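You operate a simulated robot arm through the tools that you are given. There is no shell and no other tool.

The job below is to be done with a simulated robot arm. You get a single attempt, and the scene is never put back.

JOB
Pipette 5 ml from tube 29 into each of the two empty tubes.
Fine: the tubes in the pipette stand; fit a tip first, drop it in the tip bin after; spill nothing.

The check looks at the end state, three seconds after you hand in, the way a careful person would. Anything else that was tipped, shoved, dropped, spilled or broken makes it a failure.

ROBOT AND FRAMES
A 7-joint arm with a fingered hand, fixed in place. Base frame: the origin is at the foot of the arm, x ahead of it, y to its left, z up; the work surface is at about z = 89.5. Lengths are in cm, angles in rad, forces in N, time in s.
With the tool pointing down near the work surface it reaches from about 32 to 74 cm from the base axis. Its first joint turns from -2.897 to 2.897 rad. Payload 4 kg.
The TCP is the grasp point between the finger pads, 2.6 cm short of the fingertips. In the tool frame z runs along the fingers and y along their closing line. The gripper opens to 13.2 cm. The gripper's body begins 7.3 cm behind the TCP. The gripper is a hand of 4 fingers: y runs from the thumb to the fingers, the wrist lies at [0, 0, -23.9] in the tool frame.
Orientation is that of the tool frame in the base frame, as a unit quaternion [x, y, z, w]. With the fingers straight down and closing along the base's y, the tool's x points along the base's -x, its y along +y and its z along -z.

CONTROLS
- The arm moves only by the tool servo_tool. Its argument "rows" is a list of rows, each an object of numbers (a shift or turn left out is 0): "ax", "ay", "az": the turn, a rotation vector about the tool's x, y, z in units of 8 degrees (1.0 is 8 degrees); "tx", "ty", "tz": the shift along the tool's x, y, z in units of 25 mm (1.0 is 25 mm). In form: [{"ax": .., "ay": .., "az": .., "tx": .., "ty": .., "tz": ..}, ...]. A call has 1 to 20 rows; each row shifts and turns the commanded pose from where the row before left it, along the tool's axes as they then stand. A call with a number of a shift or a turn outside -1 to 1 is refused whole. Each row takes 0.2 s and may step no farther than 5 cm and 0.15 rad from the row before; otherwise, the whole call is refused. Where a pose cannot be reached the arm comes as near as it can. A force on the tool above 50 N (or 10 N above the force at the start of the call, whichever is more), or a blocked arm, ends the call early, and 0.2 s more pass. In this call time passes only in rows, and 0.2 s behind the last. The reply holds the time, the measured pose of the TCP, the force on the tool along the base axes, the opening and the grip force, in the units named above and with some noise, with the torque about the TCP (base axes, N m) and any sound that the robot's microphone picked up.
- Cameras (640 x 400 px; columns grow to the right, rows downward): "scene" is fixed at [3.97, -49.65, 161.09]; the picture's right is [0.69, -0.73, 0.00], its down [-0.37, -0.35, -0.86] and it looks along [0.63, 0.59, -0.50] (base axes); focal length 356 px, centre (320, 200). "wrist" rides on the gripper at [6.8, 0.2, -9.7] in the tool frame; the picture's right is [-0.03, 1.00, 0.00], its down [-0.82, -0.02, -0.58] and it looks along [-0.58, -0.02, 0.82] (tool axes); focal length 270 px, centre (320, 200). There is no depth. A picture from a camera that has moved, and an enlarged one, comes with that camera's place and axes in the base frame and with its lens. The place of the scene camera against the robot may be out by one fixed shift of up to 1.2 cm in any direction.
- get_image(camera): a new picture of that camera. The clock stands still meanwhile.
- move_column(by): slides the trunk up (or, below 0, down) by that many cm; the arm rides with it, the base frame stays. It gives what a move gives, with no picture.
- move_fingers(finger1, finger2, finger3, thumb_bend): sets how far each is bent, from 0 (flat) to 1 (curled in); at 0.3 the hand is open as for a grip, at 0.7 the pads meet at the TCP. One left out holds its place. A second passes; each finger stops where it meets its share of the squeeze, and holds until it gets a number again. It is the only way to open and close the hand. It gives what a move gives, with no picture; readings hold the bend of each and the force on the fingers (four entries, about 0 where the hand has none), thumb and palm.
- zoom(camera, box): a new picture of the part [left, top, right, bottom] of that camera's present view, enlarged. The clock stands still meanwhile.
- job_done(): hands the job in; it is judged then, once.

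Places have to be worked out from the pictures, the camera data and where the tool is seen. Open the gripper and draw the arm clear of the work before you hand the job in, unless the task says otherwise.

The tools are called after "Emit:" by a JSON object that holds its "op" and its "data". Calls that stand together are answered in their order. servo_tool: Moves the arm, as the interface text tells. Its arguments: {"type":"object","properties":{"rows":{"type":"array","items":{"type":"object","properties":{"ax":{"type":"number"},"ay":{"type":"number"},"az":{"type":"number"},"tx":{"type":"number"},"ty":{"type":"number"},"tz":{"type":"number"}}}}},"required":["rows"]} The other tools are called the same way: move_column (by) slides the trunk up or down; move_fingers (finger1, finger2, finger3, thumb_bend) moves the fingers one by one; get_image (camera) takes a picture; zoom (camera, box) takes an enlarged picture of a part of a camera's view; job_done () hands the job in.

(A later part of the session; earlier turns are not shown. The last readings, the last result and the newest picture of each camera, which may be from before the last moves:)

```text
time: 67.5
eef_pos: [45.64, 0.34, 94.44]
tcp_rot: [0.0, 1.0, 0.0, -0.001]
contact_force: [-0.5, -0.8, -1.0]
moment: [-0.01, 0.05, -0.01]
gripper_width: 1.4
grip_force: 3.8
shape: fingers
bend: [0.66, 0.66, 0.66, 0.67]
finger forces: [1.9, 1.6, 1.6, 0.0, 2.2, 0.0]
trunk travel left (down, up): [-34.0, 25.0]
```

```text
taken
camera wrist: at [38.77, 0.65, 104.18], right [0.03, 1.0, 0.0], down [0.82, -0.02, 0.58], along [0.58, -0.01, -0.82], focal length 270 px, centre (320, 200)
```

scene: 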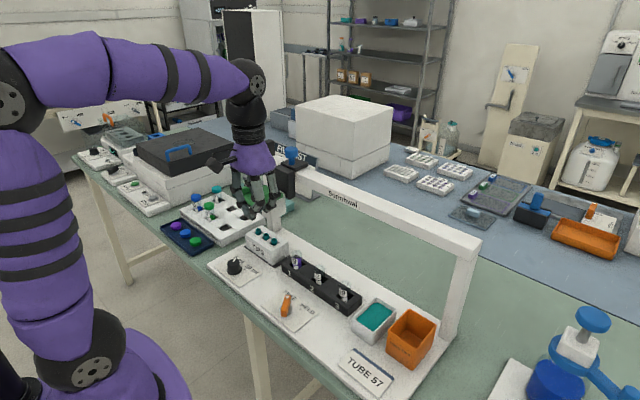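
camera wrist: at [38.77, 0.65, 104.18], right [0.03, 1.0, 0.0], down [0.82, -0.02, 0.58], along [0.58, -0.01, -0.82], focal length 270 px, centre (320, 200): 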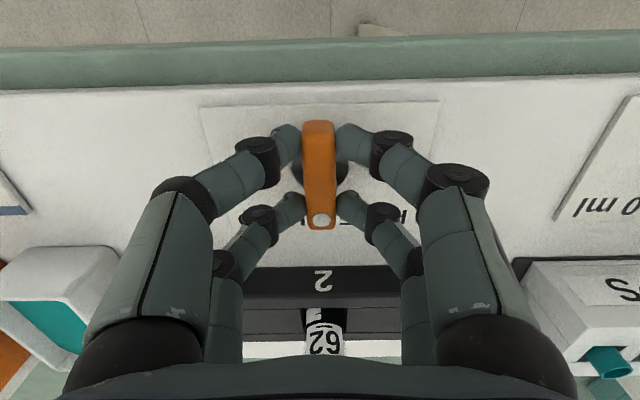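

I have a solid grip on the bar. I'll twist it toward HELD (+az), about 32°.

Emit:
{"op": "servo_tool", "data": {"rows": [{"az": 0.7}, {"az": 0.7}, {"az": 0.7}, {"az": 0.7}, {"az": 0.7}, {"az": 0.6}]}}

Emit:
{"op": "zoom", "data": {"camera": "scene", "box": [210, 200, 370, 340]}}

Emit:
{"op": "get_image", "data": {"camera": "wrist"}}

```text
time: 68.9
eef_pos: [45.64, 0.62, 94.42]
tcp_rot: [0.283, 0.959, 0.0, 0.0]
contact_force: [2.8, 3.0, -1.2]
moment: [0.04, -0.06, 0.01]
gripper_width: 1.41
grip_force: 4.0
shape: fingers
bend: [0.66, 0.65, 0.67, 0.67]
finger forces: [2.8, 3.0, 0.6, 0.0, 1.3, 0.0]
trunk travel left (down, up): [-34.0, 25.0]
```

```text
2.86 times, centred on (290, 270) of scene
camera zoom: at [3.97, -49.65, 161.09], right [0.69, -0.73, 0.0], down [-0.37, -0.35, -0.86], along [0.63, 0.59, -0.5], focal length 1016 px, centre (406, 0)
```

zoom: 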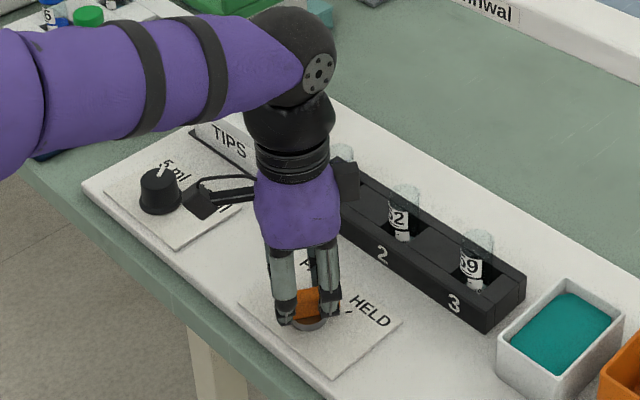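

```text
taken
camera wrist: at [39.91, 4.43, 104.17], right [0.56, 0.83, 0.0], down [0.67, -0.46, 0.58], along [0.48, -0.33, -0.82], focal length 270 px, centre (320, 200)
```

wrist: 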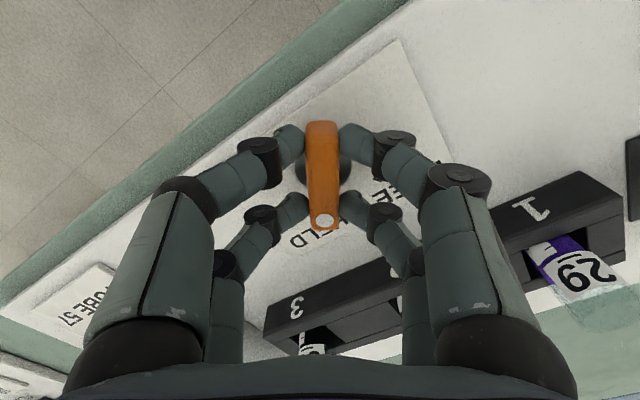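

The lever turned with the hand, by about 33°. I'll open, lift and check where it points.

Emit:
{"op": "move_fingers", "data": {"finger1": 0.55, "finger2": 0.55, "finger3": 0.55, "thumb_bend": 0.55}}

Emit:
{"op": "servo_tool", "data": {"rows": [{"tz": -0.5}, {"tz": -1}, {"tz": -1}, {"tz": -1}]}}

Emit:
{"op": "zoom", "data": {"camera": "wrist", "box": [250, 50, 410, 210]}}

Emit:
{"op": "zoom", "data": {"camera": "scene", "box": [250, 270, 330, 340]}}

```text
time: 69.9
eef_pos: [45.46, 0.64, 94.49]
tcp_rot: [0.282, 0.959, -0.001, 0.0]
contact_force: [0.1, 0.5, -0.5]
moment: [-0.01, -0.03, -0.01]
gripper_width: 4.83
grip_force: 0.0
shape: fingers
bend: [0.55, 0.55, 0.55, 0.55]
finger forces: [0.1, 0.1, 0.1, 0.0, 0.0, 0.0]
trunk travel left (down, up): [-34.0, 25.0]
```

```text
time: 70.9
eef_pos: [45.74, 0.7, 103.28]
tcp_rot: [0.283, 0.959, -0.001, 0.0]
contact_force: [0.3, 0.2, 0.0]
moment: [0.03, 0.01, 0.01]
gripper_width: 4.84
grip_force: 0.1
shape: fingers
bend: [0.55, 0.55, 0.55, 0.55]
finger forces: [0.0, 0.0, 0.0, 0.1, 0.0, 0.0]
trunk travel left (down, up): [-34.0, 25.0]
```

```text
2.50 times, centred on (330, 130) of wrist
camera zoom: at [40.06, 4.55, 112.94], right [0.56, 0.83, 0.0], down [0.67, -0.46, 0.58], along [0.48, -0.33, -0.82], focal length 676 px, centre (295, 375)
```

zoom: 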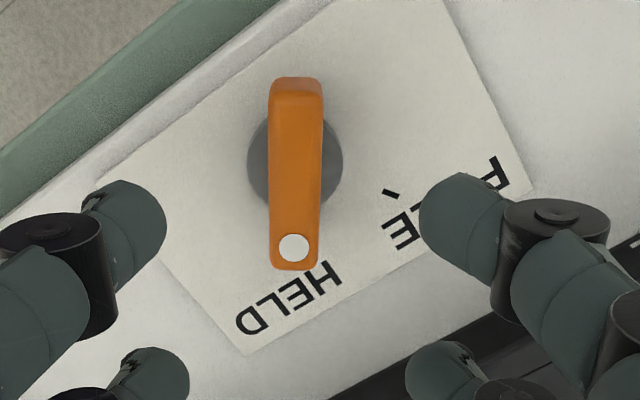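

```text
5.71 times, centred on (290, 305) of scene
camera zoom: at [3.97, -49.65, 161.09], right [0.69, -0.73, 0.0], down [-0.37, -0.35, -0.86], along [0.63, 0.59, -0.5], focal length 2032 px, centre (491, -400)
```

zoom: 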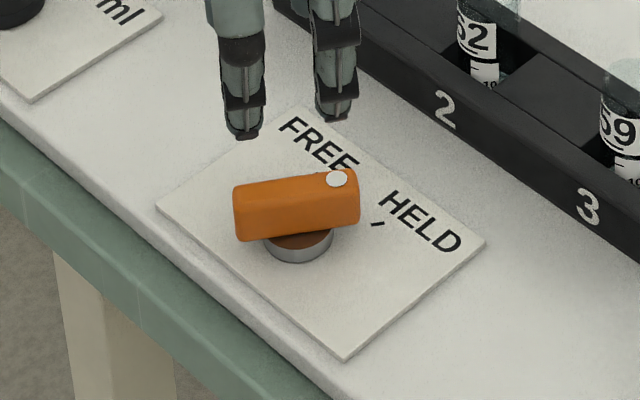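

The lever now points at HELD. I'll go back to the saddle with a closed fist to test the push and hold behaviour.

Emit:
{"op": "servo_tool", "data": {"rows": [{"az": -0.7}, {"az": -0.7}, {"az": -0.7}, {"az": -0.7}, {"az": -0.7}, {"az": -0.6}]}}

Emit:
{"op": "move_column", "data": {"by": 25}}

Emit:
{"op": "move_fingers", "data": {"finger1": 0.7, "finger2": 0.7, "finger3": 0.7, "thumb_bend": 0.7}}

Emit:
{"op": "servo_tool", "data": {"rows": [{"ty": 0.94}, {"ty": 0.94}, {"ty": 0.94}, {"ty": 0.94}, {"tx": -0.8, "ty": 0.94}, {"tx": -0.8, "ty": 0.94}, {"tx": -0.8, "ty": 0.94}, {"tx": -0.8, "ty": 0.94}, {"tz": 1}, {"tz": 1}, {"tz": 1}, {"tz": 0.9}]}}

Emit:
{"op": "get_image", "data": {"camera": "wrist"}}

Emit:
{"op": "zoom", "data": {"camera": "scene", "box": [220, 140, 330, 270]}}

```text
time: 72.3
eef_pos: [45.51, 0.57, 103.16]
tcp_rot: [-0.001, 1.0, 0.0, 0.0]
contact_force: [0.2, -1.2, -0.3]
moment: [0.0, -0.02, 0.01]
gripper_width: 4.85
grip_force: 0.1
shape: fingers
bend: [0.55, 0.55, 0.55, 0.55]
finger forces: [0.0, 0.1, 0.1, 0.0, 0.0, 0.1]
trunk travel left (down, up): [-34.0, 25.0]
```

```text
time: 74.9
eef_pos: [45.51, 0.56, 128.19]
tcp_rot: [0.0, 1.0, 0.0, 0.0]
contact_force: [-0.5, 0.0, 0.2]
moment: [0.01, -0.03, -0.01]
gripper_width: 4.85
grip_force: 0.1
shape: fingers
bend: [0.55, 0.55, 0.55, 0.55]
finger forces: [0.0, 0.0, 0.0, 0.1, 0.0, 0.0]
trunk travel left (down, up): [-59.0, 0.0]
```

```text
time: 75.9
eef_pos: [45.57, 0.54, 128.22]
tcp_rot: [0.0, 1.0, 0.001, 0.0]
contact_force: [-0.7, -0.1, -0.2]
moment: [0.0, 0.01, 0.04]
gripper_width: 0.18
grip_force: 0.0
shape: fingers
bend: [0.7, 0.7, 0.7, 0.7]
finger forces: [0.0, 0.0, 0.1, 0.0, 0.0, 0.0]
trunk travel left (down, up): [-59.0, 0.0]
```

```text
time: 78.5
eef_pos: [53.6, 19.23, 118.56]
tcp_rot: [0.001, 1.0, -0.001, 0.0]
contact_force: [0.2, 0.5, -0.1]
moment: [0.03, -0.02, -0.01]
gripper_width: 0.13
grip_force: 0.0
shape: fingers
bend: [0.7, 0.7, 0.7, 0.7]
finger forces: [0.1, 0.0, 0.0, 0.0, 0.0, 0.0]
trunk travel left (down, up): [-59.0, 0.0]
```

```text
taken
camera wrist: at [46.81, 19.53, 128.29], right [0.03, 1.0, 0.0], down [0.82, -0.02, 0.58], along [0.58, -0.02, -0.82], focal length 270 px, centre (320, 200)
```

wrist: 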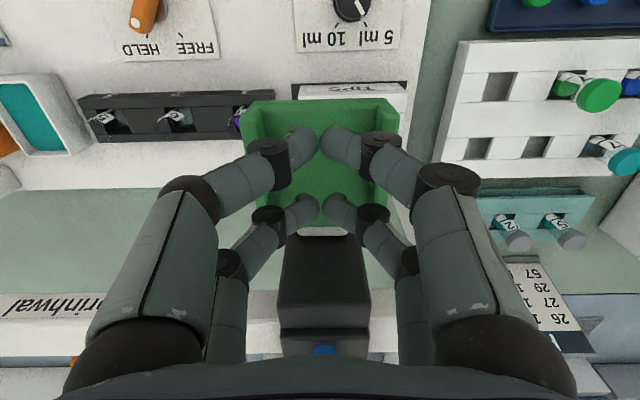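

```text
3.08 times, centred on (275, 205) of scene
camera zoom: at [3.97, -49.65, 161.09], right [0.69, -0.73, 0.0], down [-0.37, -0.35, -0.86], along [0.63, 0.59, -0.5], focal length 1094 px, centre (458, 185)
```

zoom: 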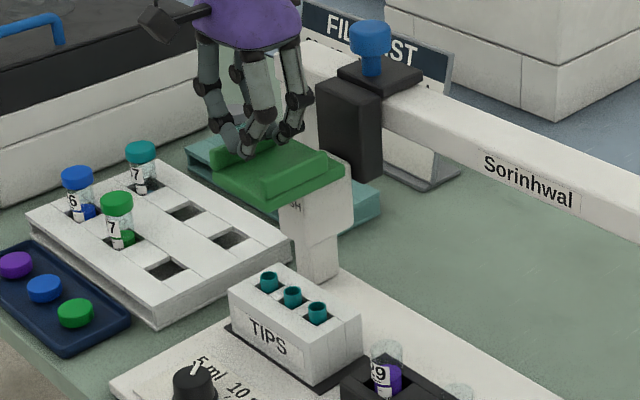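

The hand is centred again. I'll push the saddle down about 5 cm with the lever in HELD, then back off slightly and see whether it stays down.

Emit:
{"op": "servo_tool", "data": {"rows": [{"tz": 0.6}, {"tz": 0.3}, {"tz": 0.3}, {"tz": 0.3}, {"tz": 0.3}, {"tz": 0.3}, {"tz": 0.3}, {"tz": 0.3}, {"tz": 0.3}]}}

Emit:
{"op": "servo_tool", "data": {"rows": [{"tz": -0.3}, {"tz": -0.5}]}}

Emit:
{"op": "zoom", "data": {"camera": "scene", "box": [220, 140, 330, 270]}}

```text
time: 80.5
eef_pos: [53.61, 19.34, 110.99]
tcp_rot: [0.0, 1.0, 0.0, 0.0]
contact_force: [0.7, -1.9, 4.6]
moment: [0.02, -0.03, 0.03]
gripper_width: 0.03
grip_force: 2.9
shape: fingers
bend: [0.7, 0.7, 0.7, 0.7]
finger forces: [1.7, 2.2, 1.9, 0.1, 0.1, 0.0]
trunk travel left (down, up): [-59.0, 0.0]
```

```text
time: 81.1
eef_pos: [53.46, 19.31, 113.07]
tcp_rot: [0.001, 1.0, 0.0, 0.0]
contact_force: [-0.4, -0.3, 3.9]
moment: [-0.02, -0.07, 0.04]
gripper_width: 0.01
grip_force: 3.0
shape: fingers
bend: [0.7, 0.7, 0.7, 0.7]
finger forces: [0.9, 1.7, 2.7, 0.1, 0.0, 0.1]
trunk travel left (down, up): [-59.0, 0.0]
```

```text
3.08 times, centred on (275, 205) of scene
camera zoom: at [3.97, -49.65, 161.09], right [0.69, -0.73, 0.0], down [-0.37, -0.35, -0.86], along [0.63, 0.59, -0.5], focal length 1094 px, centre (458, 185)
```

zoom: 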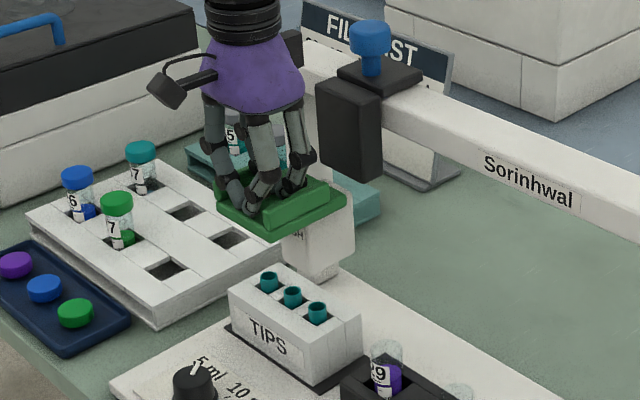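

It still springs up under HELD, so the lever isn't a height lock at this depth. I'll push all the way onto the tip with the lever in HELD and see whether the tip is retained.

Emit:
{"op": "servo_tool", "data": {"rows": [{"tz": 0.3}, {"tz": 0.3}, {"tz": 0.3}, {"tz": 0.3}]}}

Emit:
{"op": "zoom", "data": {"camera": "scene", "box": [268, 222, 288, 242]}}

```text
time: 82.1
eef_pos: [53.59, 19.32, 110.0]
tcp_rot: [0.001, 1.0, 0.001, 0.001]
contact_force: [1.3, 0.9, 4.5]
moment: [0.03, -0.08, 0.03]
gripper_width: 0.0
grip_force: 3.3
shape: fingers
bend: [0.7, 0.7, 0.7, 0.7]
finger forces: [1.0, 2.2, 3.8, 0.0, 0.1, 0.0]
trunk travel left (down, up): [-59.0, 0.0]
```

```text
16.00 times, centred on (278, 232) of scene
camera zoom: at [3.97, -49.65, 161.09], right [0.69, -0.73, 0.0], down [-0.37, -0.35, -0.86], along [0.63, 0.59, -0.5], focal length 5688 px, centre (992, -312)
```

zoom: 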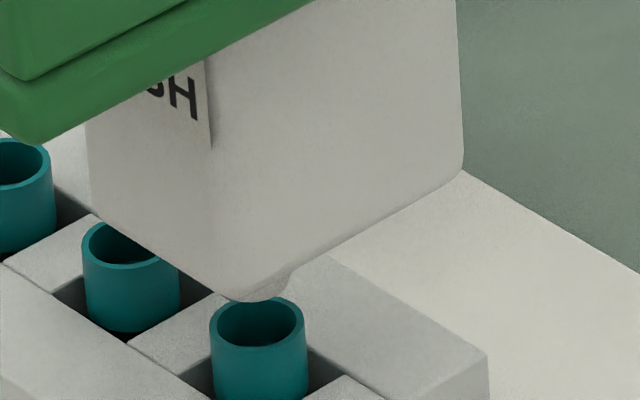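

The offset is only about 0.1 cm, so I'll seat it firmly now.

Emit:
{"op": "servo_tool", "data": {"rows": [{"tz": 0.3, "ty": 0.05}, {"tz": 0.3}, {"tz": 0.1}, {"tz": 0.1}, {"tz": 0.08}, {"tz": 0.06}, {"tz": 0.04}, {"tz": 0.03}]}}

Emit:
{"op": "servo_tool", "data": {"rows": [{"tz": -0.1}, {"tz": -0.2}, {"tz": -0.3}, {"tz": -0.3}, {"tz": -0.3}, {"tz": -0.3}]}}

Emit:
{"op": "zoom", "data": {"camera": "scene", "box": [250, 200, 300, 250]}}

```text
time: 83.9
eef_pos: [53.5, 19.38, 107.86]
tcp_rot: [0.0, 1.0, 0.002, 0.004]
contact_force: [3.2, -2.4, 41.3]
moment: [-0.17, 0.18, 0.15]
gripper_width: 0.02
grip_force: 23.9
shape: fingers
bend: [0.71, 0.71, 0.71, 0.71]
finger forces: [8.0, 14.0, 7.3, 0.1, 19.4, 0.0]
trunk travel left (down, up): [-59.0, 0.0]
```

```text
time: 85.3
eef_pos: [53.46, 19.51, 111.12]
tcp_rot: [0.0, 1.0, 0.0, -0.001]
contact_force: [-4.2, -1.8, 3.8]
moment: [-0.01, 0.04, 0.07]
gripper_width: 0.0
grip_force: 5.8
shape: fingers
bend: [0.7, 0.7, 0.7, 0.7]
finger forces: [1.6, 3.3, 3.9, 0.1, 2.6, 0.0]
trunk travel left (down, up): [-59.0, 0.0]
```

```text
8.00 times, centred on (275, 225) of scene
camera zoom: at [3.97, -49.65, 161.09], right [0.69, -0.73, 0.0], down [-0.37, -0.35, -0.86], along [0.63, 0.59, -0.5], focal length 2844 px, centre (680, 0)
```

zoom: 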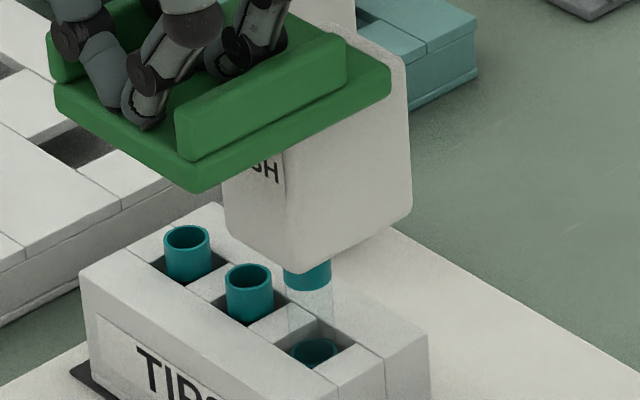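

The tip is on, so HELD is what retains the tip. I'll let the saddle rise fully, release it and look at the fitted tip and the plunger.

Emit:
{"op": "servo_tool", "data": {"rows": [{"tz": -0.4}, {"tz": -0.5}, {"tz": -0.6}, {"tz": -0.7}, {"tz": -1}, {"tz": -1}, {"tz": -1}]}}

Emit:
{"op": "zoom", "data": {"camera": "scene", "box": [220, 140, 330, 270]}}

Emit:
{"op": "get_image", "data": {"camera": "wrist"}}

```text
time: 86.9
eef_pos: [53.68, 19.37, 124.42]
tcp_rot: [0.0, 1.0, 0.001, 0.0]
contact_force: [-0.3, 0.4, -0.4]
moment: [0.0, -0.04, 0.03]
gripper_width: 0.07
grip_force: 0.0
shape: fingers
bend: [0.7, 0.7, 0.7, 0.7]
finger forces: [0.0, 0.0, 0.1, 0.1, 0.0, 0.1]
trunk travel left (down, up): [-59.0, 0.0]
```

```text
3.08 times, centred on (275, 205) of scene
camera zoom: at [3.97, -49.65, 161.09], right [0.69, -0.73, 0.0], down [-0.37, -0.35, -0.86], along [0.63, 0.59, -0.5], focal length 1094 px, centre (458, 185)
```

zoom: 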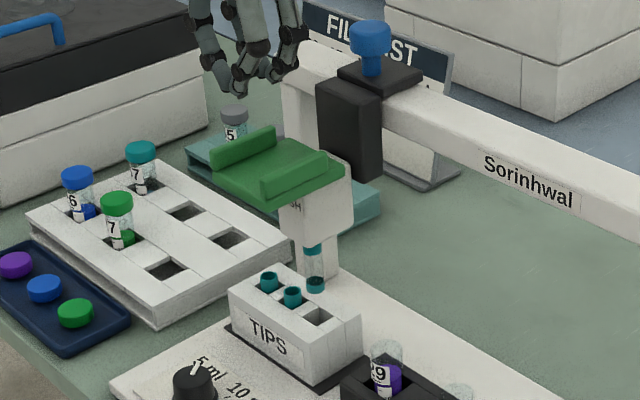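

```text
taken
camera wrist: at [46.78, 19.59, 134.09], right [0.03, 1.0, 0.0], down [0.82, -0.02, 0.58], along [0.58, -0.01, -0.82], focal length 270 px, centre (320, 200)
```

wrist: 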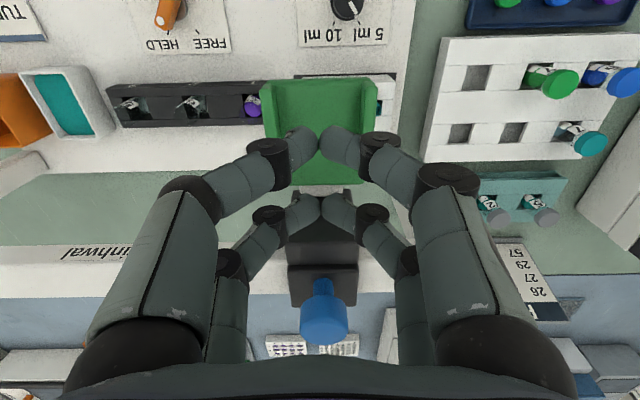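

The tip is fitted, with its lower end at z≈99.3, about 1.4 cm above the tube rims. The knob is at about (65.9, 19.4, 124). I'll approach it with the hand pitched about 48° and test-press it here over the empty rack slot.

Emit:
{"op": "servo_tool", "data": {"rows": [{"tz": -1}, {"tz": -1}, {"tz": -1, "tx": 1}, {"tx": 1}, {"tx": 1}, {"tx": 1}, {"ay": -1}, {"ay": -1}, {"ay": -1}, {"ay": -1}, {"ay": -1}, {"ay": -1}]}}

Emit:
{"op": "servo_tool", "data": {"rows": [{"tx": -0.7, "tz": 0.78}, {"tx": -0.7, "tz": 0.78}, {"tx": -0.7, "tz": 0.78}, {"tx": -0.7, "tz": 0.78}, {"tx": -0.7, "tz": 0.78}, {"tx": -0.7, "tz": 0.78}, {"tx": -0.7, "tz": 0.78}]}}

Emit:
{"op": "get_image", "data": {"camera": "wrist"}}

Emit:
{"op": "zoom", "data": {"camera": "scene", "box": [220, 100, 350, 230]}}

```text
time: 89.5
eef_pos: [43.47, 19.47, 131.67]
tcp_rot: [0.002, 0.913, 0.0, 0.407]
contact_force: [0.4, 0.6, 0.8]
moment: [0.0, 0.04, 0.02]
gripper_width: 0.06
grip_force: 0.1
shape: fingers
bend: [0.7, 0.7, 0.7, 0.7]
finger forces: [0.0, 0.1, 0.0, 0.0, 0.1, 0.1]
trunk travel left (down, up): [-59.0, 0.0]
```

```text
time: 91.1
eef_pos: [61.94, 19.49, 131.53]
tcp_rot: [0.0, 0.913, -0.001, 0.407]
contact_force: [1.0, -0.2, 0.0]
moment: [-0.03, 0.02, -0.01]
gripper_width: 0.09
grip_force: 0.1
shape: fingers
bend: [0.7, 0.7, 0.7, 0.7]
finger forces: [0.0, 0.0, 0.1, 0.0, 0.0, 0.1]
trunk travel left (down, up): [-59.0, 0.0]
```

```text
taken
camera wrist: at [50.2, 19.76, 133.09], right [0.02, 1.0, 0.02], down [0.12, -0.02, 0.99], along [0.99, -0.02, -0.12], focal length 270 px, centre (320, 200)
```

wrist: 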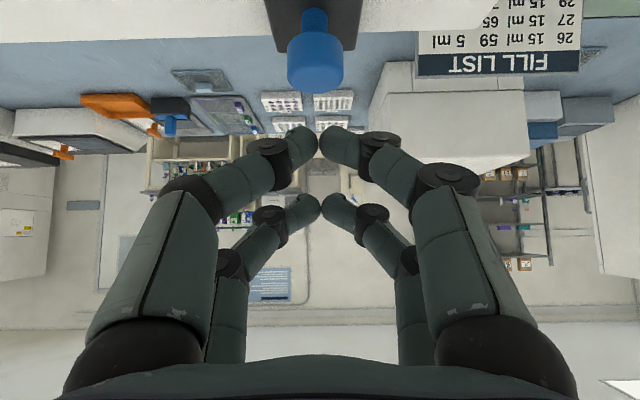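

```text
3.08 times, centred on (285, 165) of scene
camera zoom: at [3.97, -49.65, 161.09], right [0.69, -0.73, 0.0], down [-0.37, -0.35, -0.86], along [0.63, 0.59, -0.5], focal length 1094 px, centre (428, 308)
```

zoom: 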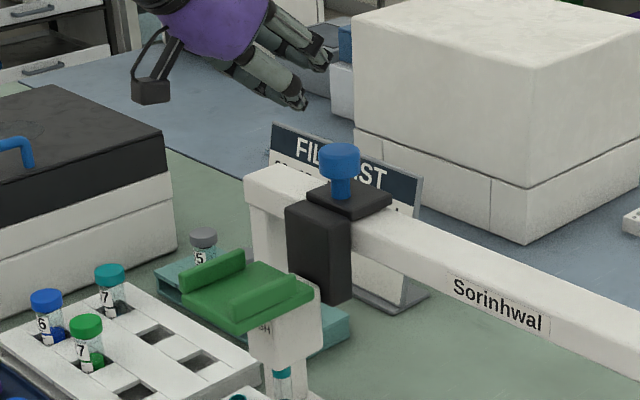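

The knob top is at about (65.9, 19.3, 125). I'll advance over it and come down in small vertical steps.

Emit:
{"op": "servo_tool", "data": {"rows": [{"tx": -0.43, "tz": 0.475}, {"tx": -0.43, "tz": 0.475}, {"tx": 0.3, "tz": 0.27}, {"tx": 0.3, "tz": 0.27}, {"tx": 0.074, "tz": 0.067}, {"tx": 0.074, "tz": 0.067}, {"tx": 0.074, "tz": 0.067}, {"tx": 0.074, "tz": 0.067}]}}

Emit:
{"op": "zoom", "data": {"camera": "scene", "box": [220, 100, 350, 230]}}

Emit:
{"op": "get_image", "data": {"camera": "wrist"}}

```text
time: 92.9
eef_pos: [65.17, 19.5, 128.79]
tcp_rot: [0.001, 0.913, 0.0, 0.407]
contact_force: [-0.7, 0.6, 0.8]
moment: [0.01, 0.01, -0.01]
gripper_width: 0.08
grip_force: 0.2
shape: fingers
bend: [0.7, 0.7, 0.7, 0.7]
finger forces: [0.1, 0.1, 0.1, 0.0, 0.0, 0.0]
trunk travel left (down, up): [-59.0, 0.0]
```

```text
3.08 times, centred on (285, 165) of scene
camera zoom: at [3.97, -49.65, 161.09], right [0.69, -0.73, 0.0], down [-0.37, -0.35, -0.86], along [0.63, 0.59, -0.5], focal length 1094 px, centre (428, 308)
```

zoom: 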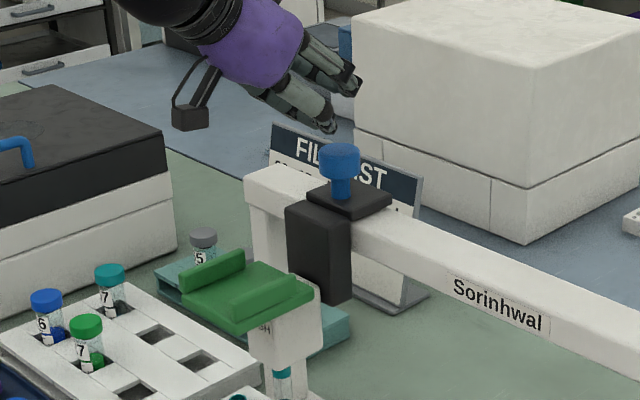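

```text
taken
camera wrist: at [53.35, 19.64, 130.15], right [0.02, 1.0, 0.02], down [0.12, -0.02, 0.99], along [0.99, -0.02, -0.12], focal length 270 px, centre (320, 200)
```

wrist: 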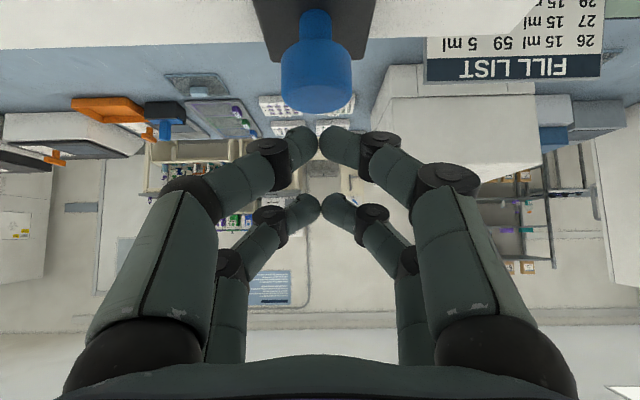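

There's about 1 cm to go before contact. I'll continue down.

Emit:
{"op": "servo_tool", "data": {"rows": [{"tx": 0.074, "tz": 0.067}, {"tx": 0.074, "tz": 0.067}, {"tx": 0.074, "tz": 0.067}, {"tx": 0.074, "tz": 0.067}, {"tx": 0.074, "tz": 0.067}, {"tx": 0.074, "tz": 0.067}]}}

Emit:
{"op": "zoom", "data": {"camera": "scene", "box": [250, 110, 320, 180]}}

```text
time: 94.3
eef_pos: [65.13, 19.47, 127.15]
tcp_rot: [0.001, 0.913, -0.001, 0.407]
contact_force: [0.7, 0.1, 0.3]
moment: [-0.03, 0.0, 0.0]
gripper_width: 0.09
grip_force: 0.0
shape: fingers
bend: [0.7, 0.7, 0.7, 0.7]
finger forces: [0.1, 0.1, 0.0, 0.0, 0.1, 0.1]
trunk travel left (down, up): [-59.0, 0.0]
```

```text
5.71 times, centred on (285, 145) of scene
camera zoom: at [3.97, -49.65, 161.09], right [0.69, -0.73, 0.0], down [-0.37, -0.35, -0.86], along [0.63, 0.59, -0.5], focal length 2032 px, centre (520, 514)
```

zoom: 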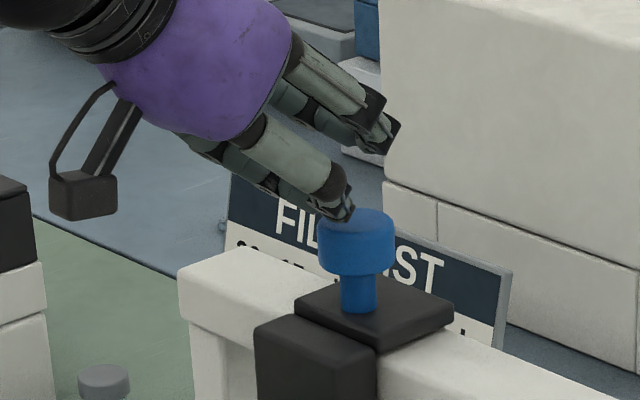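

The fingertips are right at the knob's top. I'll press down in small steps, watching force and sound.

Emit:
{"op": "servo_tool", "data": {"rows": [{"tx": 0.074, "tz": 0.067}, {"tx": 0.074, "tz": 0.067}, {"tx": 0.074, "tz": 0.067}, {"tx": 0.074, "tz": 0.067}]}}

Emit:
{"op": "zoom", "data": {"camera": "scene", "box": [250, 110, 320, 180]}}

```text
time: 95.3
eef_pos: [65.2, 19.36, 126.56]
tcp_rot: [0.0, 0.913, 0.001, 0.409]
contact_force: [1.1, 0.9, 12.6]
moment: [0.11, -0.09, -0.01]
gripper_width: 0.1
grip_force: 6.5
shape: fingers
bend: [0.7, 0.7, 0.7, 0.7]
finger forces: [9.8, 0.1, 0.0, 0.0, 3.7, 0.0]
trunk travel left (down, up): [-59.0, 0.0]
```

```text
5.71 times, centred on (285, 145) of scene
camera zoom: at [3.97, -49.65, 161.09], right [0.69, -0.73, 0.0], down [-0.37, -0.35, -0.86], along [0.63, 0.59, -0.5], focal length 2032 px, centre (520, 514)
```

zoom: 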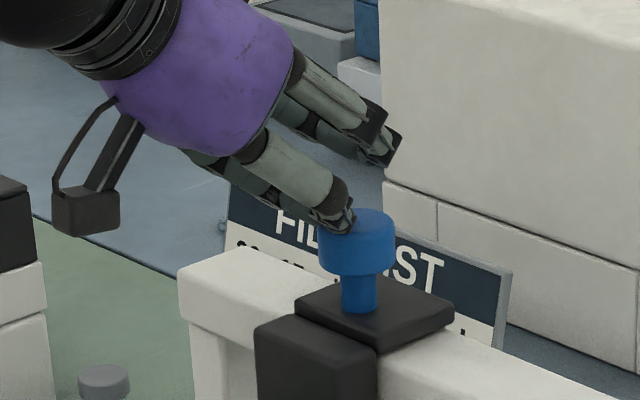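

There's 12.6 N and the knob hasn't moved visibly. I'll press a bit further.

Emit:
{"op": "servo_tool", "data": {"rows": [{"tx": 0.06, "tz": 0.054}, {"tx": 0.06, "tz": 0.054}, {"tx": 0.06, "tz": 0.054}]}}

Emit:
{"op": "zoom", "data": {"camera": "scene", "box": [250, 110, 320, 180]}}

```text
time: 96.1
eef_pos: [65.14, 19.58, 126.5]
tcp_rot: [0.001, 0.911, 0.002, 0.413]
contact_force: [3.2, 0.5, 39.5]
moment: [0.0, -0.29, -0.12]
gripper_width: 0.04
grip_force: 20.0
shape: fingers
bend: [0.72, 0.7, 0.7, 0.7]
finger forces: [26.1, 0.1, 0.1, 0.0, 13.6, 0.1]
trunk travel left (down, up): [-59.0, 0.0]
```

```text
5.71 times, centred on (285, 145) of scene
camera zoom: at [3.97, -49.65, 161.09], right [0.69, -0.73, 0.0], down [-0.37, -0.35, -0.86], along [0.63, 0.59, -0.5], focal length 2032 px, centre (520, 514)
```

zoom: 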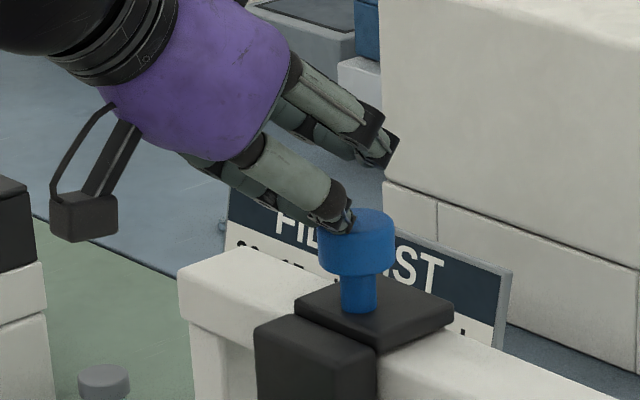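

The knob hasn't moved at 39.5 N, so it may already be fully down, as a pull-up plunger would be. I'll back off and inspect the knob and stem from the side.

Emit:
{"op": "servo_tool", "data": {"rows": [{"tx": -0.2, "tz": -0.18}, {"tx": -0.6, "tz": -0.54}, {"tx": -0.6, "tz": -0.54}]}}

Emit:
{"op": "zoom", "data": {"camera": "scene", "box": [260, 130, 320, 190]}}

Emit:
{"op": "zoom", "data": {"camera": "wrist", "box": [230, 0, 400, 130]}}

```text
time: 96.9
eef_pos: [65.37, 19.64, 130.06]
tcp_rot: [0.0, 0.914, 0.0, 0.406]
contact_force: [0.2, -1.4, -0.1]
moment: [0.02, 0.0, -0.02]
gripper_width: 0.1
grip_force: 0.0
shape: fingers
bend: [0.7, 0.7, 0.7, 0.7]
finger forces: [0.1, 0.1, 0.0, 0.1, 0.0, 0.0]
trunk travel left (down, up): [-59.0, 0.0]
```

```text
6.67 times, centred on (290, 160) of scene
camera zoom: at [3.97, -49.65, 161.09], right [0.69, -0.73, 0.0], down [-0.37, -0.35, -0.86], along [0.63, 0.59, -0.5], focal length 2370 px, centre (520, 467)
```

zoom: 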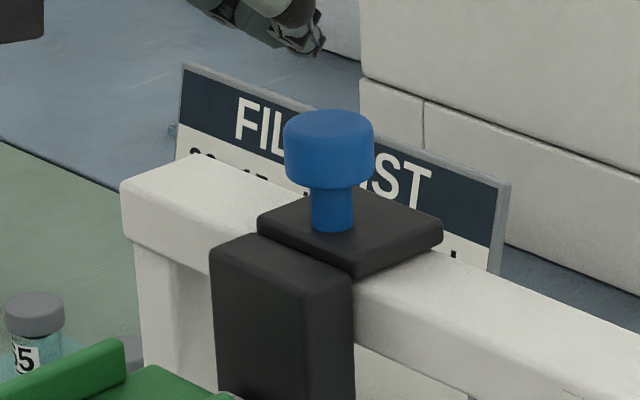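

```text
3.08 times, centred on (315, 65) of wrist
camera zoom: at [53.57, 19.83, 131.53], right [0.02, 1.0, 0.02], down [0.12, -0.02, 0.99], along [0.99, -0.02, -0.12], focal length 832 px, centre (335, 615)
```

zoom: 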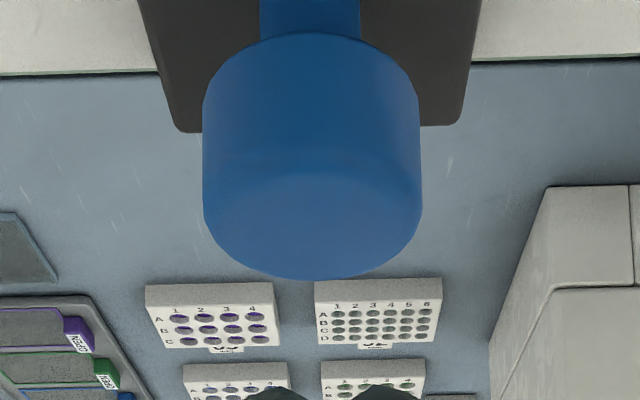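

I'll try grasping the knob to see whether it pulls up. I'll half-open the fingers and lower around it.

Emit:
{"op": "move_fingers", "data": {"finger1": 0.5, "finger2": 0.5, "finger3": 0.5, "thumb_bend": 0.5}}

Emit:
{"op": "servo_tool", "data": {"rows": [{"tx": 0.57, "tz": 0.62, "ty": -0.08}, {"tx": 0.4, "tz": 0.36}, {"tx": 0.4, "tz": 0.36}, {"tx": 0.2, "tz": 0.18}]}}

Emit:
{"op": "get_image", "data": {"camera": "wrist"}}

Emit:
{"op": "zoom", "data": {"camera": "scene", "box": [250, 110, 320, 180]}}

```text
time: 97.9
eef_pos: [65.44, 19.61, 130.32]
tcp_rot: [0.0, 0.913, 0.0, 0.407]
contact_force: [-1.3, 0.5, 0.1]
moment: [-0.02, 0.01, -0.01]
gripper_width: 6.53
grip_force: 0.1
shape: fingers
bend: [0.5, 0.5, 0.5, 0.5]
finger forces: [0.0, 0.0, 0.1, 0.1, 0.0, 0.1]
trunk travel left (down, up): [-59.0, 0.0]
```

```text
time: 98.9
eef_pos: [65.57, 19.35, 124.79]
tcp_rot: [0.0, 0.914, 0.0, 0.406]
contact_force: [0.2, -0.6, 0.1]
moment: [-0.02, 0.01, 0.01]
gripper_width: 6.52
grip_force: 0.2
shape: fingers
bend: [0.5, 0.5, 0.5, 0.5]
finger forces: [0.0, 0.1, 0.0, 0.1, 0.0, 0.0]
trunk travel left (down, up): [-59.0, 0.0]
```

```text
taken
camera wrist: at [53.84, 19.54, 126.23], right [0.02, 1.0, 0.02], down [0.12, -0.02, 0.99], along [0.99, -0.02, -0.12], focal length 270 px, centre (320, 200)
```

wrist: 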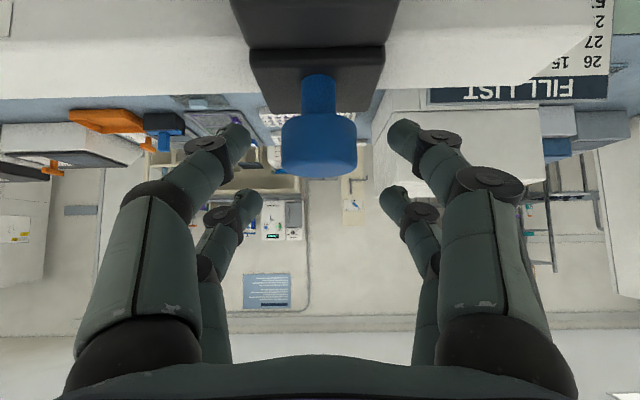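

```text
5.71 times, centred on (285, 145) of scene
camera zoom: at [3.97, -49.65, 161.09], right [0.69, -0.73, 0.0], down [-0.37, -0.35, -0.86], along [0.63, 0.59, -0.5], focal length 2032 px, centre (520, 514)
```

zoom: 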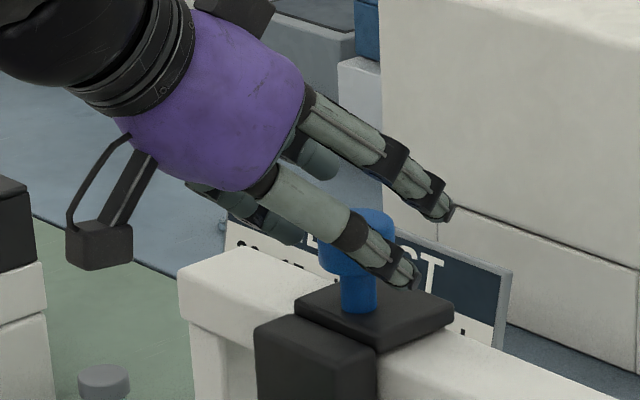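

The near finger pair (finger 1 and thumb) straddles the knob. I'll close just those two on it.

Emit:
{"op": "move_fingers", "data": {"finger1": 0.66, "thumb_bend": 0.66}}

Emit:
{"op": "servo_tool", "data": {"rows": [{"tx": -0.06, "tz": -0.054}, {"tx": -0.06, "tz": -0.054}, {"tx": -0.06, "tz": -0.054}]}}

Emit:
{"op": "zoom", "data": {"camera": "scene", "box": [250, 110, 320, 180]}}

```text
time: 99.9
eef_pos: [65.54, 19.33, 124.77]
tcp_rot: [0.001, 0.914, 0.0, 0.407]
contact_force: [-1.1, -1.2, -0.7]
moment: [-0.04, 0.05, -0.01]
gripper_width: 2.96
grip_force: 4.0
shape: fingers
bend: [0.61, 0.5, 0.5, 0.63]
finger forces: [3.7, 0.0, 0.0, 0.0, 4.5, 0.0]
trunk travel left (down, up): [-59.0, 0.0]
```

```text
time: 100.7
eef_pos: [65.49, 19.42, 125.36]
tcp_rot: [0.0, 0.914, 0.001, 0.406]
contact_force: [-3.1, -1.4, -4.9]
moment: [-0.01, 0.12, 0.0]
gripper_width: 2.75
grip_force: 3.8
shape: fingers
bend: [0.61, 0.5, 0.5, 0.64]
finger forces: [3.1, 0.0, 0.0, 0.0, 3.6, 0.1]
trunk travel left (down, up): [-59.0, 0.0]
```

```text
5.71 times, centred on (285, 145) of scene
camera zoom: at [3.97, -49.65, 161.09], right [0.69, -0.73, 0.0], down [-0.37, -0.35, -0.86], along [0.63, 0.59, -0.5], focal length 2032 px, centre (520, 514)
```

zoom: 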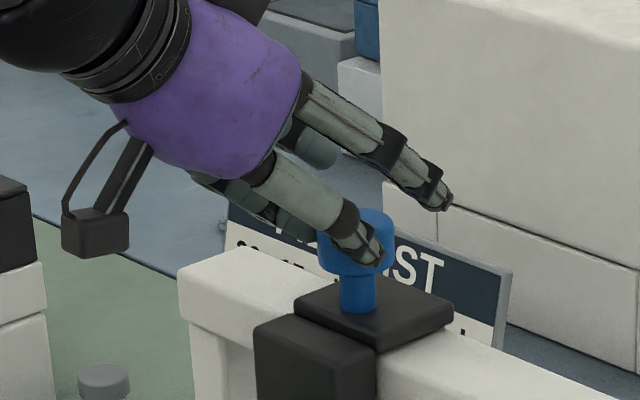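

The knob moves neither up (5 N) nor down (40 N), so it isn't the operating control in this state. The "PUSH" saddle is probably what both lowers and pumps, so I'll release the knob and retreat.

Emit:
{"op": "move_fingers", "data": {"finger1": 0.5, "thumb_bend": 0.5}}

Emit:
{"op": "servo_tool", "data": {"rows": [{"tx": -0.5, "tz": -0.45}, {"tx": -0.7, "tz": -0.65}, {"tx": -0.7, "tz": -0.65}, {"tx": 0.7, "tz": -0.78}, {"tx": 0.7, "tz": -0.78}, {"tx": 0.7, "tz": -0.78}, {"tx": 0.7, "tz": -0.78}, {"tx": 0.7, "tz": -0.78}, {"tx": 0.7, "tz": -0.78}, {"tx": 0.7, "tz": -0.78}, {"tx": 0.7, "tz": -0.78}, {"ay": 1}, {"ay": 1}, {"ay": 1}, {"ay": 1}, {"ay": 1}, {"ay": 1}]}}

Emit:
{"op": "move_fingers", "data": {"finger1": 0.7, "finger2": 0.7, "finger3": 0.7, "thumb_bend": 0.7}}

Emit:
{"op": "get_image", "data": {"camera": "wrist"}}

Emit:
{"op": "zoom", "data": {"camera": "scene", "box": [240, 130, 370, 320]}}

```text
time: 101.7
eef_pos: [65.42, 19.23, 125.35]
tcp_rot: [0.001, 0.914, 0.0, 0.407]
contact_force: [-0.4, 0.2, -0.1]
moment: [0.01, -0.01, -0.01]
gripper_width: 6.54
grip_force: 0.0
shape: fingers
bend: [0.5, 0.5, 0.5, 0.5]
finger forces: [0.0, 0.0, 0.1, 0.1, 0.0, 0.1]
trunk travel left (down, up): [-59.0, 0.0]
```

```text
time: 105.3
eef_pos: [44.52, 19.26, 131.88]
tcp_rot: [0.0, 1.0, 0.0, -0.002]
contact_force: [0.2, 0.1, -0.4]
moment: [-0.04, 0.01, 0.02]
gripper_width: 6.55
grip_force: 0.0
shape: fingers
bend: [0.5, 0.5, 0.5, 0.5]
finger forces: [0.1, 0.0, 0.0, 0.1, 0.0, 0.1]
trunk travel left (down, up): [-59.0, 0.0]
```

```text
time: 106.3
eef_pos: [44.45, 19.33, 131.84]
tcp_rot: [0.0, 1.0, 0.0, 0.0]
contact_force: [-0.2, -0.8, -1.2]
moment: [-0.03, 0.04, -0.01]
gripper_width: 0.12
grip_force: 0.0
shape: fingers
bend: [0.7, 0.7, 0.7, 0.7]
finger forces: [0.0, 0.1, 0.0, 0.0, 0.1, 0.1]
trunk travel left (down, up): [-59.0, 0.0]
```

```text
taken
camera wrist: at [37.6, 19.49, 141.63], right [0.03, 1.0, 0.0], down [0.82, -0.02, 0.58], along [0.58, -0.02, -0.82], focal length 270 px, centre (320, 200)
```

wrist: 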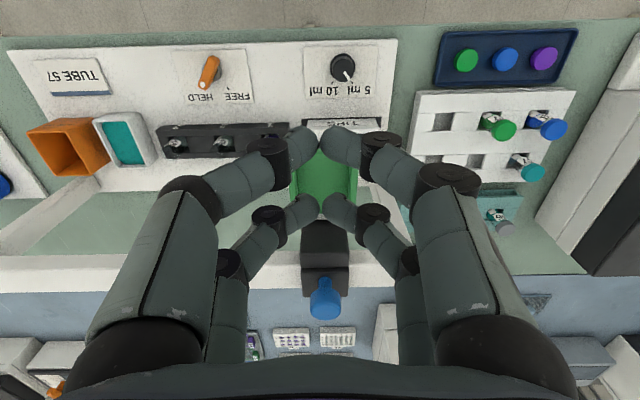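

```text
2.11 times, centred on (305, 225) of scene
camera zoom: at [3.97, -49.65, 161.09], right [0.69, -0.73, 0.0], down [-0.37, -0.35, -0.86], along [0.63, 0.59, -0.5], focal length 748 px, centre (352, 147)
```

zoom: 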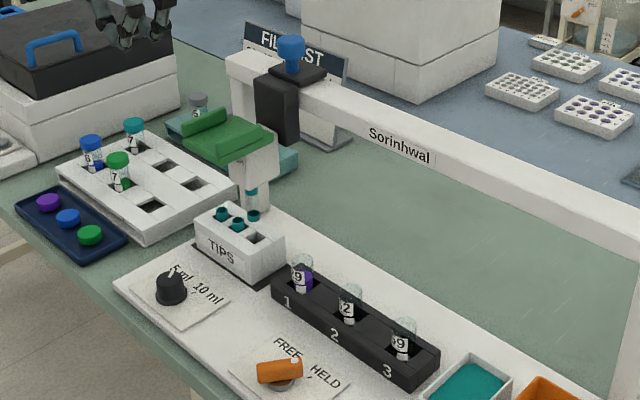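

Next I'll slide the carriage to tube 1. I'm setting the fist into the saddle with light contact, then sliding about 9.6 cm toward −y gently.

Emit:
{"op": "servo_tool", "data": {"rows": [{"tx": -0.93}, {"tx": -0.93}, {"tx": -0.93}, {"tx": -0.93}, {"tz": 1}, {"tz": 1}, {"tz": 1}, {"tz": 1}, {"tz": 1}, {"tz": 0.7}, {"tz": 0.3}, {"tz": 0.2}]}}

Emit:
{"op": "servo_tool", "data": {"rows": [{"tz": 0.06}, {"ty": -0.2}, {"ty": -0.3}, {"ty": -0.4}, {"ty": -0.5}, {"ty": -0.5}, {"ty": -0.5}, {"ty": -0.5}, {"ty": -0.4}, {"ty": -0.3}, {"ty": -0.2}, {"ty": -0.1}, {}]}}

Emit:
{"op": "zoom", "data": {"camera": "scene", "box": [240, 190, 340, 290]}}

Emit:
{"op": "get_image", "data": {"camera": "wrist"}}

```text
time: 108.9
eef_pos: [53.59, 19.39, 116.44]
tcp_rot: [0.0, 1.0, 0.0, 0.0]
contact_force: [-1.3, 0.5, 1.2]
moment: [0.0, -0.02, 0.0]
gripper_width: 0.17
grip_force: 0.4
shape: fingers
bend: [0.7, 0.7, 0.7, 0.7]
finger forces: [0.0, 0.1, 0.2, 0.0, 0.0, 0.1]
trunk travel left (down, up): [-59.0, 0.0]
```

```text
time: 111.7
eef_pos: [53.57, 9.55, 116.26]
tcp_rot: [0.001, 1.0, 0.0, 0.0]
contact_force: [0.0, -0.6, 0.1]
moment: [-0.01, -0.01, 0.02]
gripper_width: 0.08
grip_force: 0.3
shape: fingers
bend: [0.7, 0.7, 0.7, 0.7]
finger forces: [0.3, 0.3, 0.3, 0.1, 0.0, 0.1]
trunk travel left (down, up): [-59.0, 0.0]
```

```text
4.00 times, centred on (290, 240) of scene
camera zoom: at [3.97, -49.65, 161.09], right [0.69, -0.73, 0.0], down [-0.37, -0.35, -0.86], along [0.63, 0.59, -0.5], focal length 1422 px, centre (440, 40)
```

zoom: 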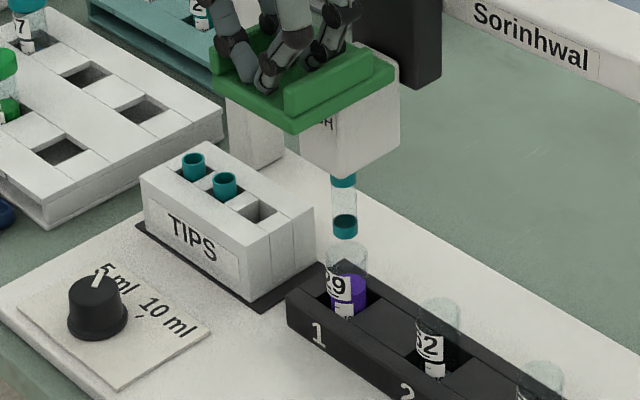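

```text
taken
camera wrist: at [46.85, 9.69, 125.97], right [0.03, 1.0, 0.0], down [0.82, -0.02, 0.58], along [0.58, -0.02, -0.82], focal length 270 px, centre (320, 200)
```

wrist: 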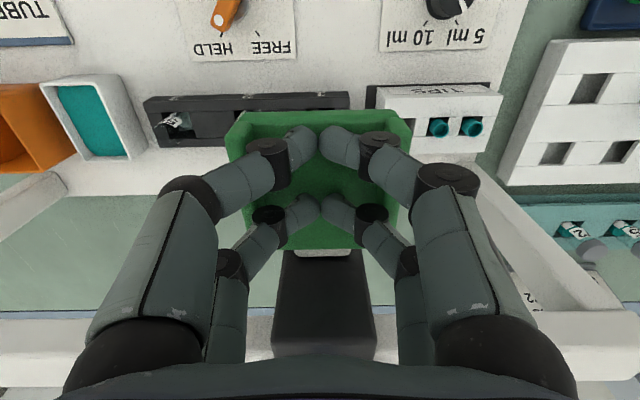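

The carriage followed and the tip is nearly over tube 29. I'll zoom in for the alignment.

Emit:
{"op": "zoom", "data": {"camera": "scene", "box": [310, 232, 346, 268]}}

```text
11.11 times, centred on (328, 250) of scene
camera zoom: at [3.97, -49.65, 161.09], right [0.69, -0.73, 0.0], down [-0.37, -0.35, -0.86], along [0.63, 0.59, -0.5], focal length 3950 px, centre (231, -356)
```

zoom: 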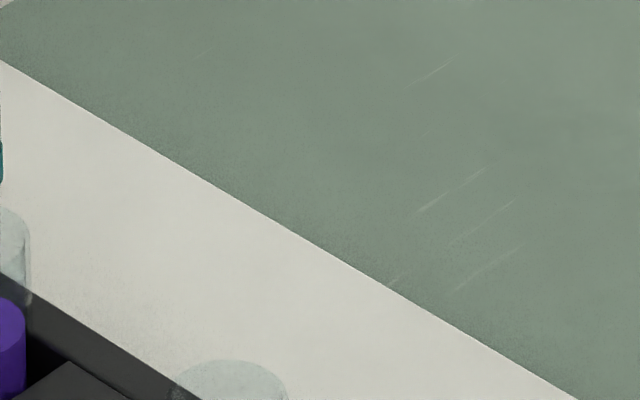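

That box was off. I'll zoom on the right spot.

Emit:
{"op": "zoom", "data": {"camera": "scene", "box": [280, 228, 316, 264]}}

```text
11.11 times, centred on (298, 246) of scene
camera zoom: at [3.97, -49.65, 161.09], right [0.69, -0.73, 0.0], down [-0.37, -0.35, -0.86], along [0.63, 0.59, -0.5], focal length 3950 px, centre (564, -311)
```

zoom: 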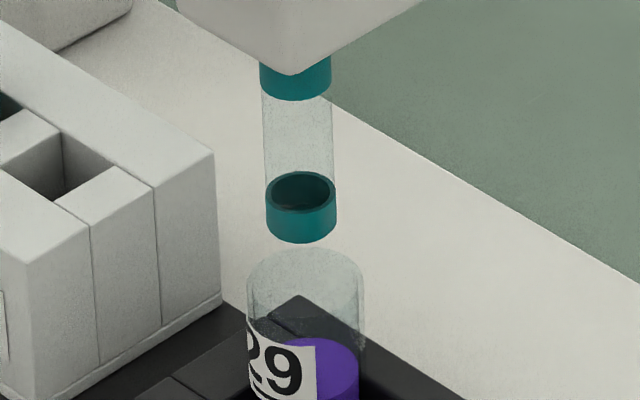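

The tip is centred over tube 29 to within about 0.05 cm, with liquid at about z 95. I'll push the saddle down into the tube about 5 cm and look.

Emit:
{"op": "servo_tool", "data": {"rows": [{"tz": 0.2}, {"tz": 0.2}, {"tz": 0.3}, {"tz": 0.3}, {"tz": 0.3}, {"tz": 0.3}, {"tz": 0.3}]}}

Emit:
{"op": "zoom", "data": {"camera": "scene", "box": [280, 228, 316, 264]}}

```text
time: 113.3
eef_pos: [53.58, 9.55, 111.5]
tcp_rot: [-0.001, 1.0, 0.0, 0.0]
contact_force: [2.0, -0.5, 4.5]
moment: [0.04, -0.06, 0.02]
gripper_width: 0.02
grip_force: 3.6
shape: fingers
bend: [0.7, 0.7, 0.7, 0.7]
finger forces: [1.4, 1.8, 2.2, 0.1, 0.0, 0.0]
trunk travel left (down, up): [-59.0, 0.0]
```

```text
11.11 times, centred on (298, 246) of scene
camera zoom: at [3.97, -49.65, 161.09], right [0.69, -0.73, 0.0], down [-0.37, -0.35, -0.86], along [0.63, 0.59, -0.5], focal length 3950 px, centre (564, -311)
```

zoom: 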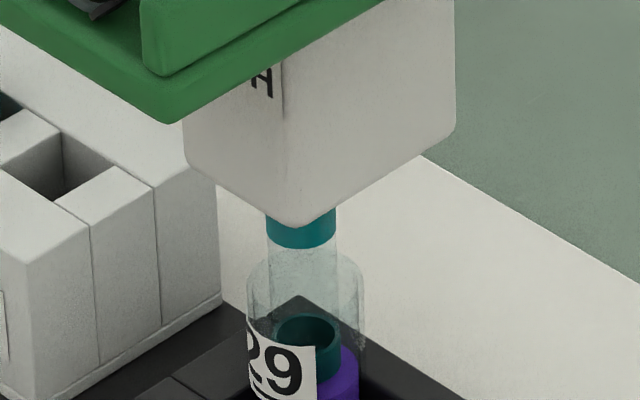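

The tip has entered the tube cleanly. I'll continue down into the liquid in fine steps.

Emit:
{"op": "servo_tool", "data": {"rows": [{"tz": 0.2}, {"tz": 0.2}, {"tz": 0.2}, {"tz": 0.1}, {"tz": 0.1}, {"tz": 0.1}]}}

Emit:
{"op": "zoom", "data": {"camera": "scene", "box": [280, 238, 316, 274]}}

Emit:
{"op": "zoom", "data": {"camera": "scene", "box": [260, 130, 340, 210]}}

```text
time: 114.7
eef_pos: [53.65, 9.56, 109.27]
tcp_rot: [0.001, 1.0, 0.001, 0.0]
contact_force: [-0.3, -1.3, 5.6]
moment: [0.02, -0.04, 0.07]
gripper_width: 0.0
grip_force: 3.9
shape: fingers
bend: [0.7, 0.7, 0.7, 0.7]
finger forces: [1.9, 2.8, 2.9, 0.0, 0.0, 0.1]
trunk travel left (down, up): [-59.0, 0.0]
```

```text
11.11 times, centred on (298, 256) of scene
camera zoom: at [3.97, -49.65, 161.09], right [0.69, -0.73, 0.0], down [-0.37, -0.35, -0.86], along [0.63, 0.59, -0.5], focal length 3950 px, centre (564, -422)
```

zoom: 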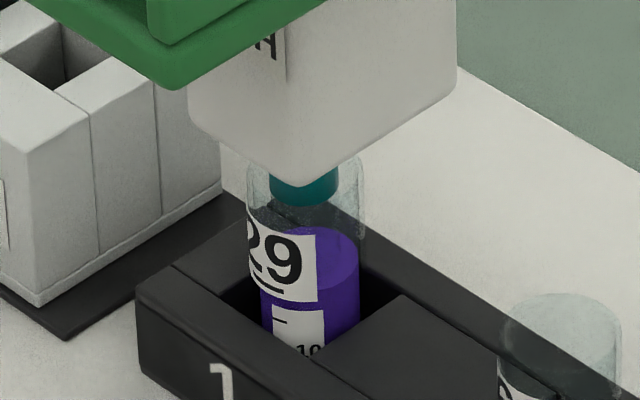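

```text
5.00 times, centred on (300, 170) of scene
camera zoom: at [3.97, -49.65, 161.09], right [0.69, -0.73, 0.0], down [-0.37, -0.35, -0.86], along [0.63, 0.59, -0.5], focal length 1778 px, centre (420, 350)
```

zoom: 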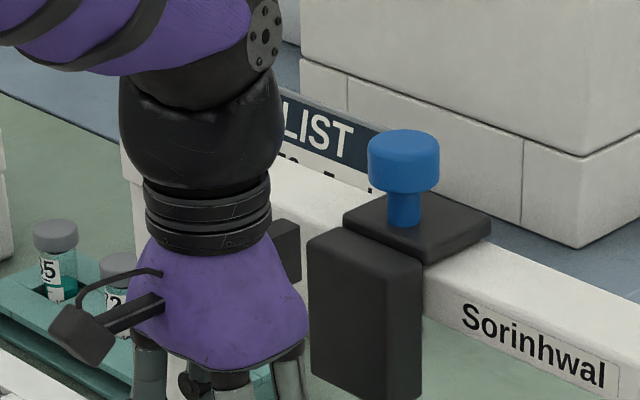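

The tip is in the liquid and I feel only the spring. I'll push further to find whether there's a second stage.

Emit:
{"op": "servo_tool", "data": {"rows": [{"tz": 0.1}, {"tz": 0.1}, {"tz": 0.1}, {"tz": 0.1}]}}

Emit:
{"op": "zoom", "data": {"camera": "scene", "box": [280, 238, 316, 274]}}

```text
time: 115.7
eef_pos: [53.59, 9.52, 108.34]
tcp_rot: [0.0, 1.0, 0.0, 0.0]
contact_force: [-1.0, -1.0, 6.3]
moment: [0.07, -0.06, 0.0]
gripper_width: 0.01
grip_force: 3.8
shape: fingers
bend: [0.7, 0.7, 0.7, 0.7]
finger forces: [1.7, 3.1, 2.9, 0.0, 0.0, 0.1]
trunk travel left (down, up): [-59.0, 0.0]
```

```text
11.11 times, centred on (298, 256) of scene
camera zoom: at [3.97, -49.65, 161.09], right [0.69, -0.73, 0.0], down [-0.37, -0.35, -0.86], along [0.63, 0.59, -0.5], focal length 3950 px, centre (564, -422)
```

zoom: 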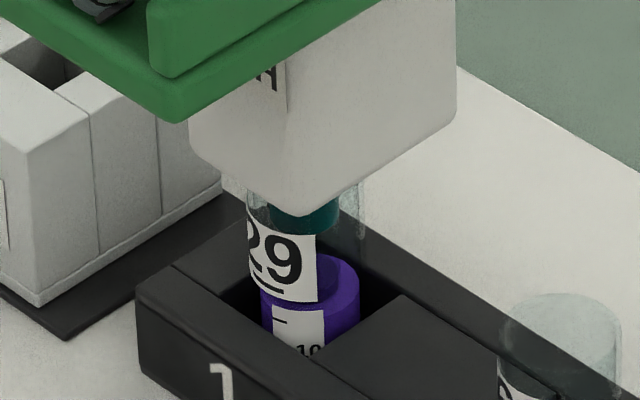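

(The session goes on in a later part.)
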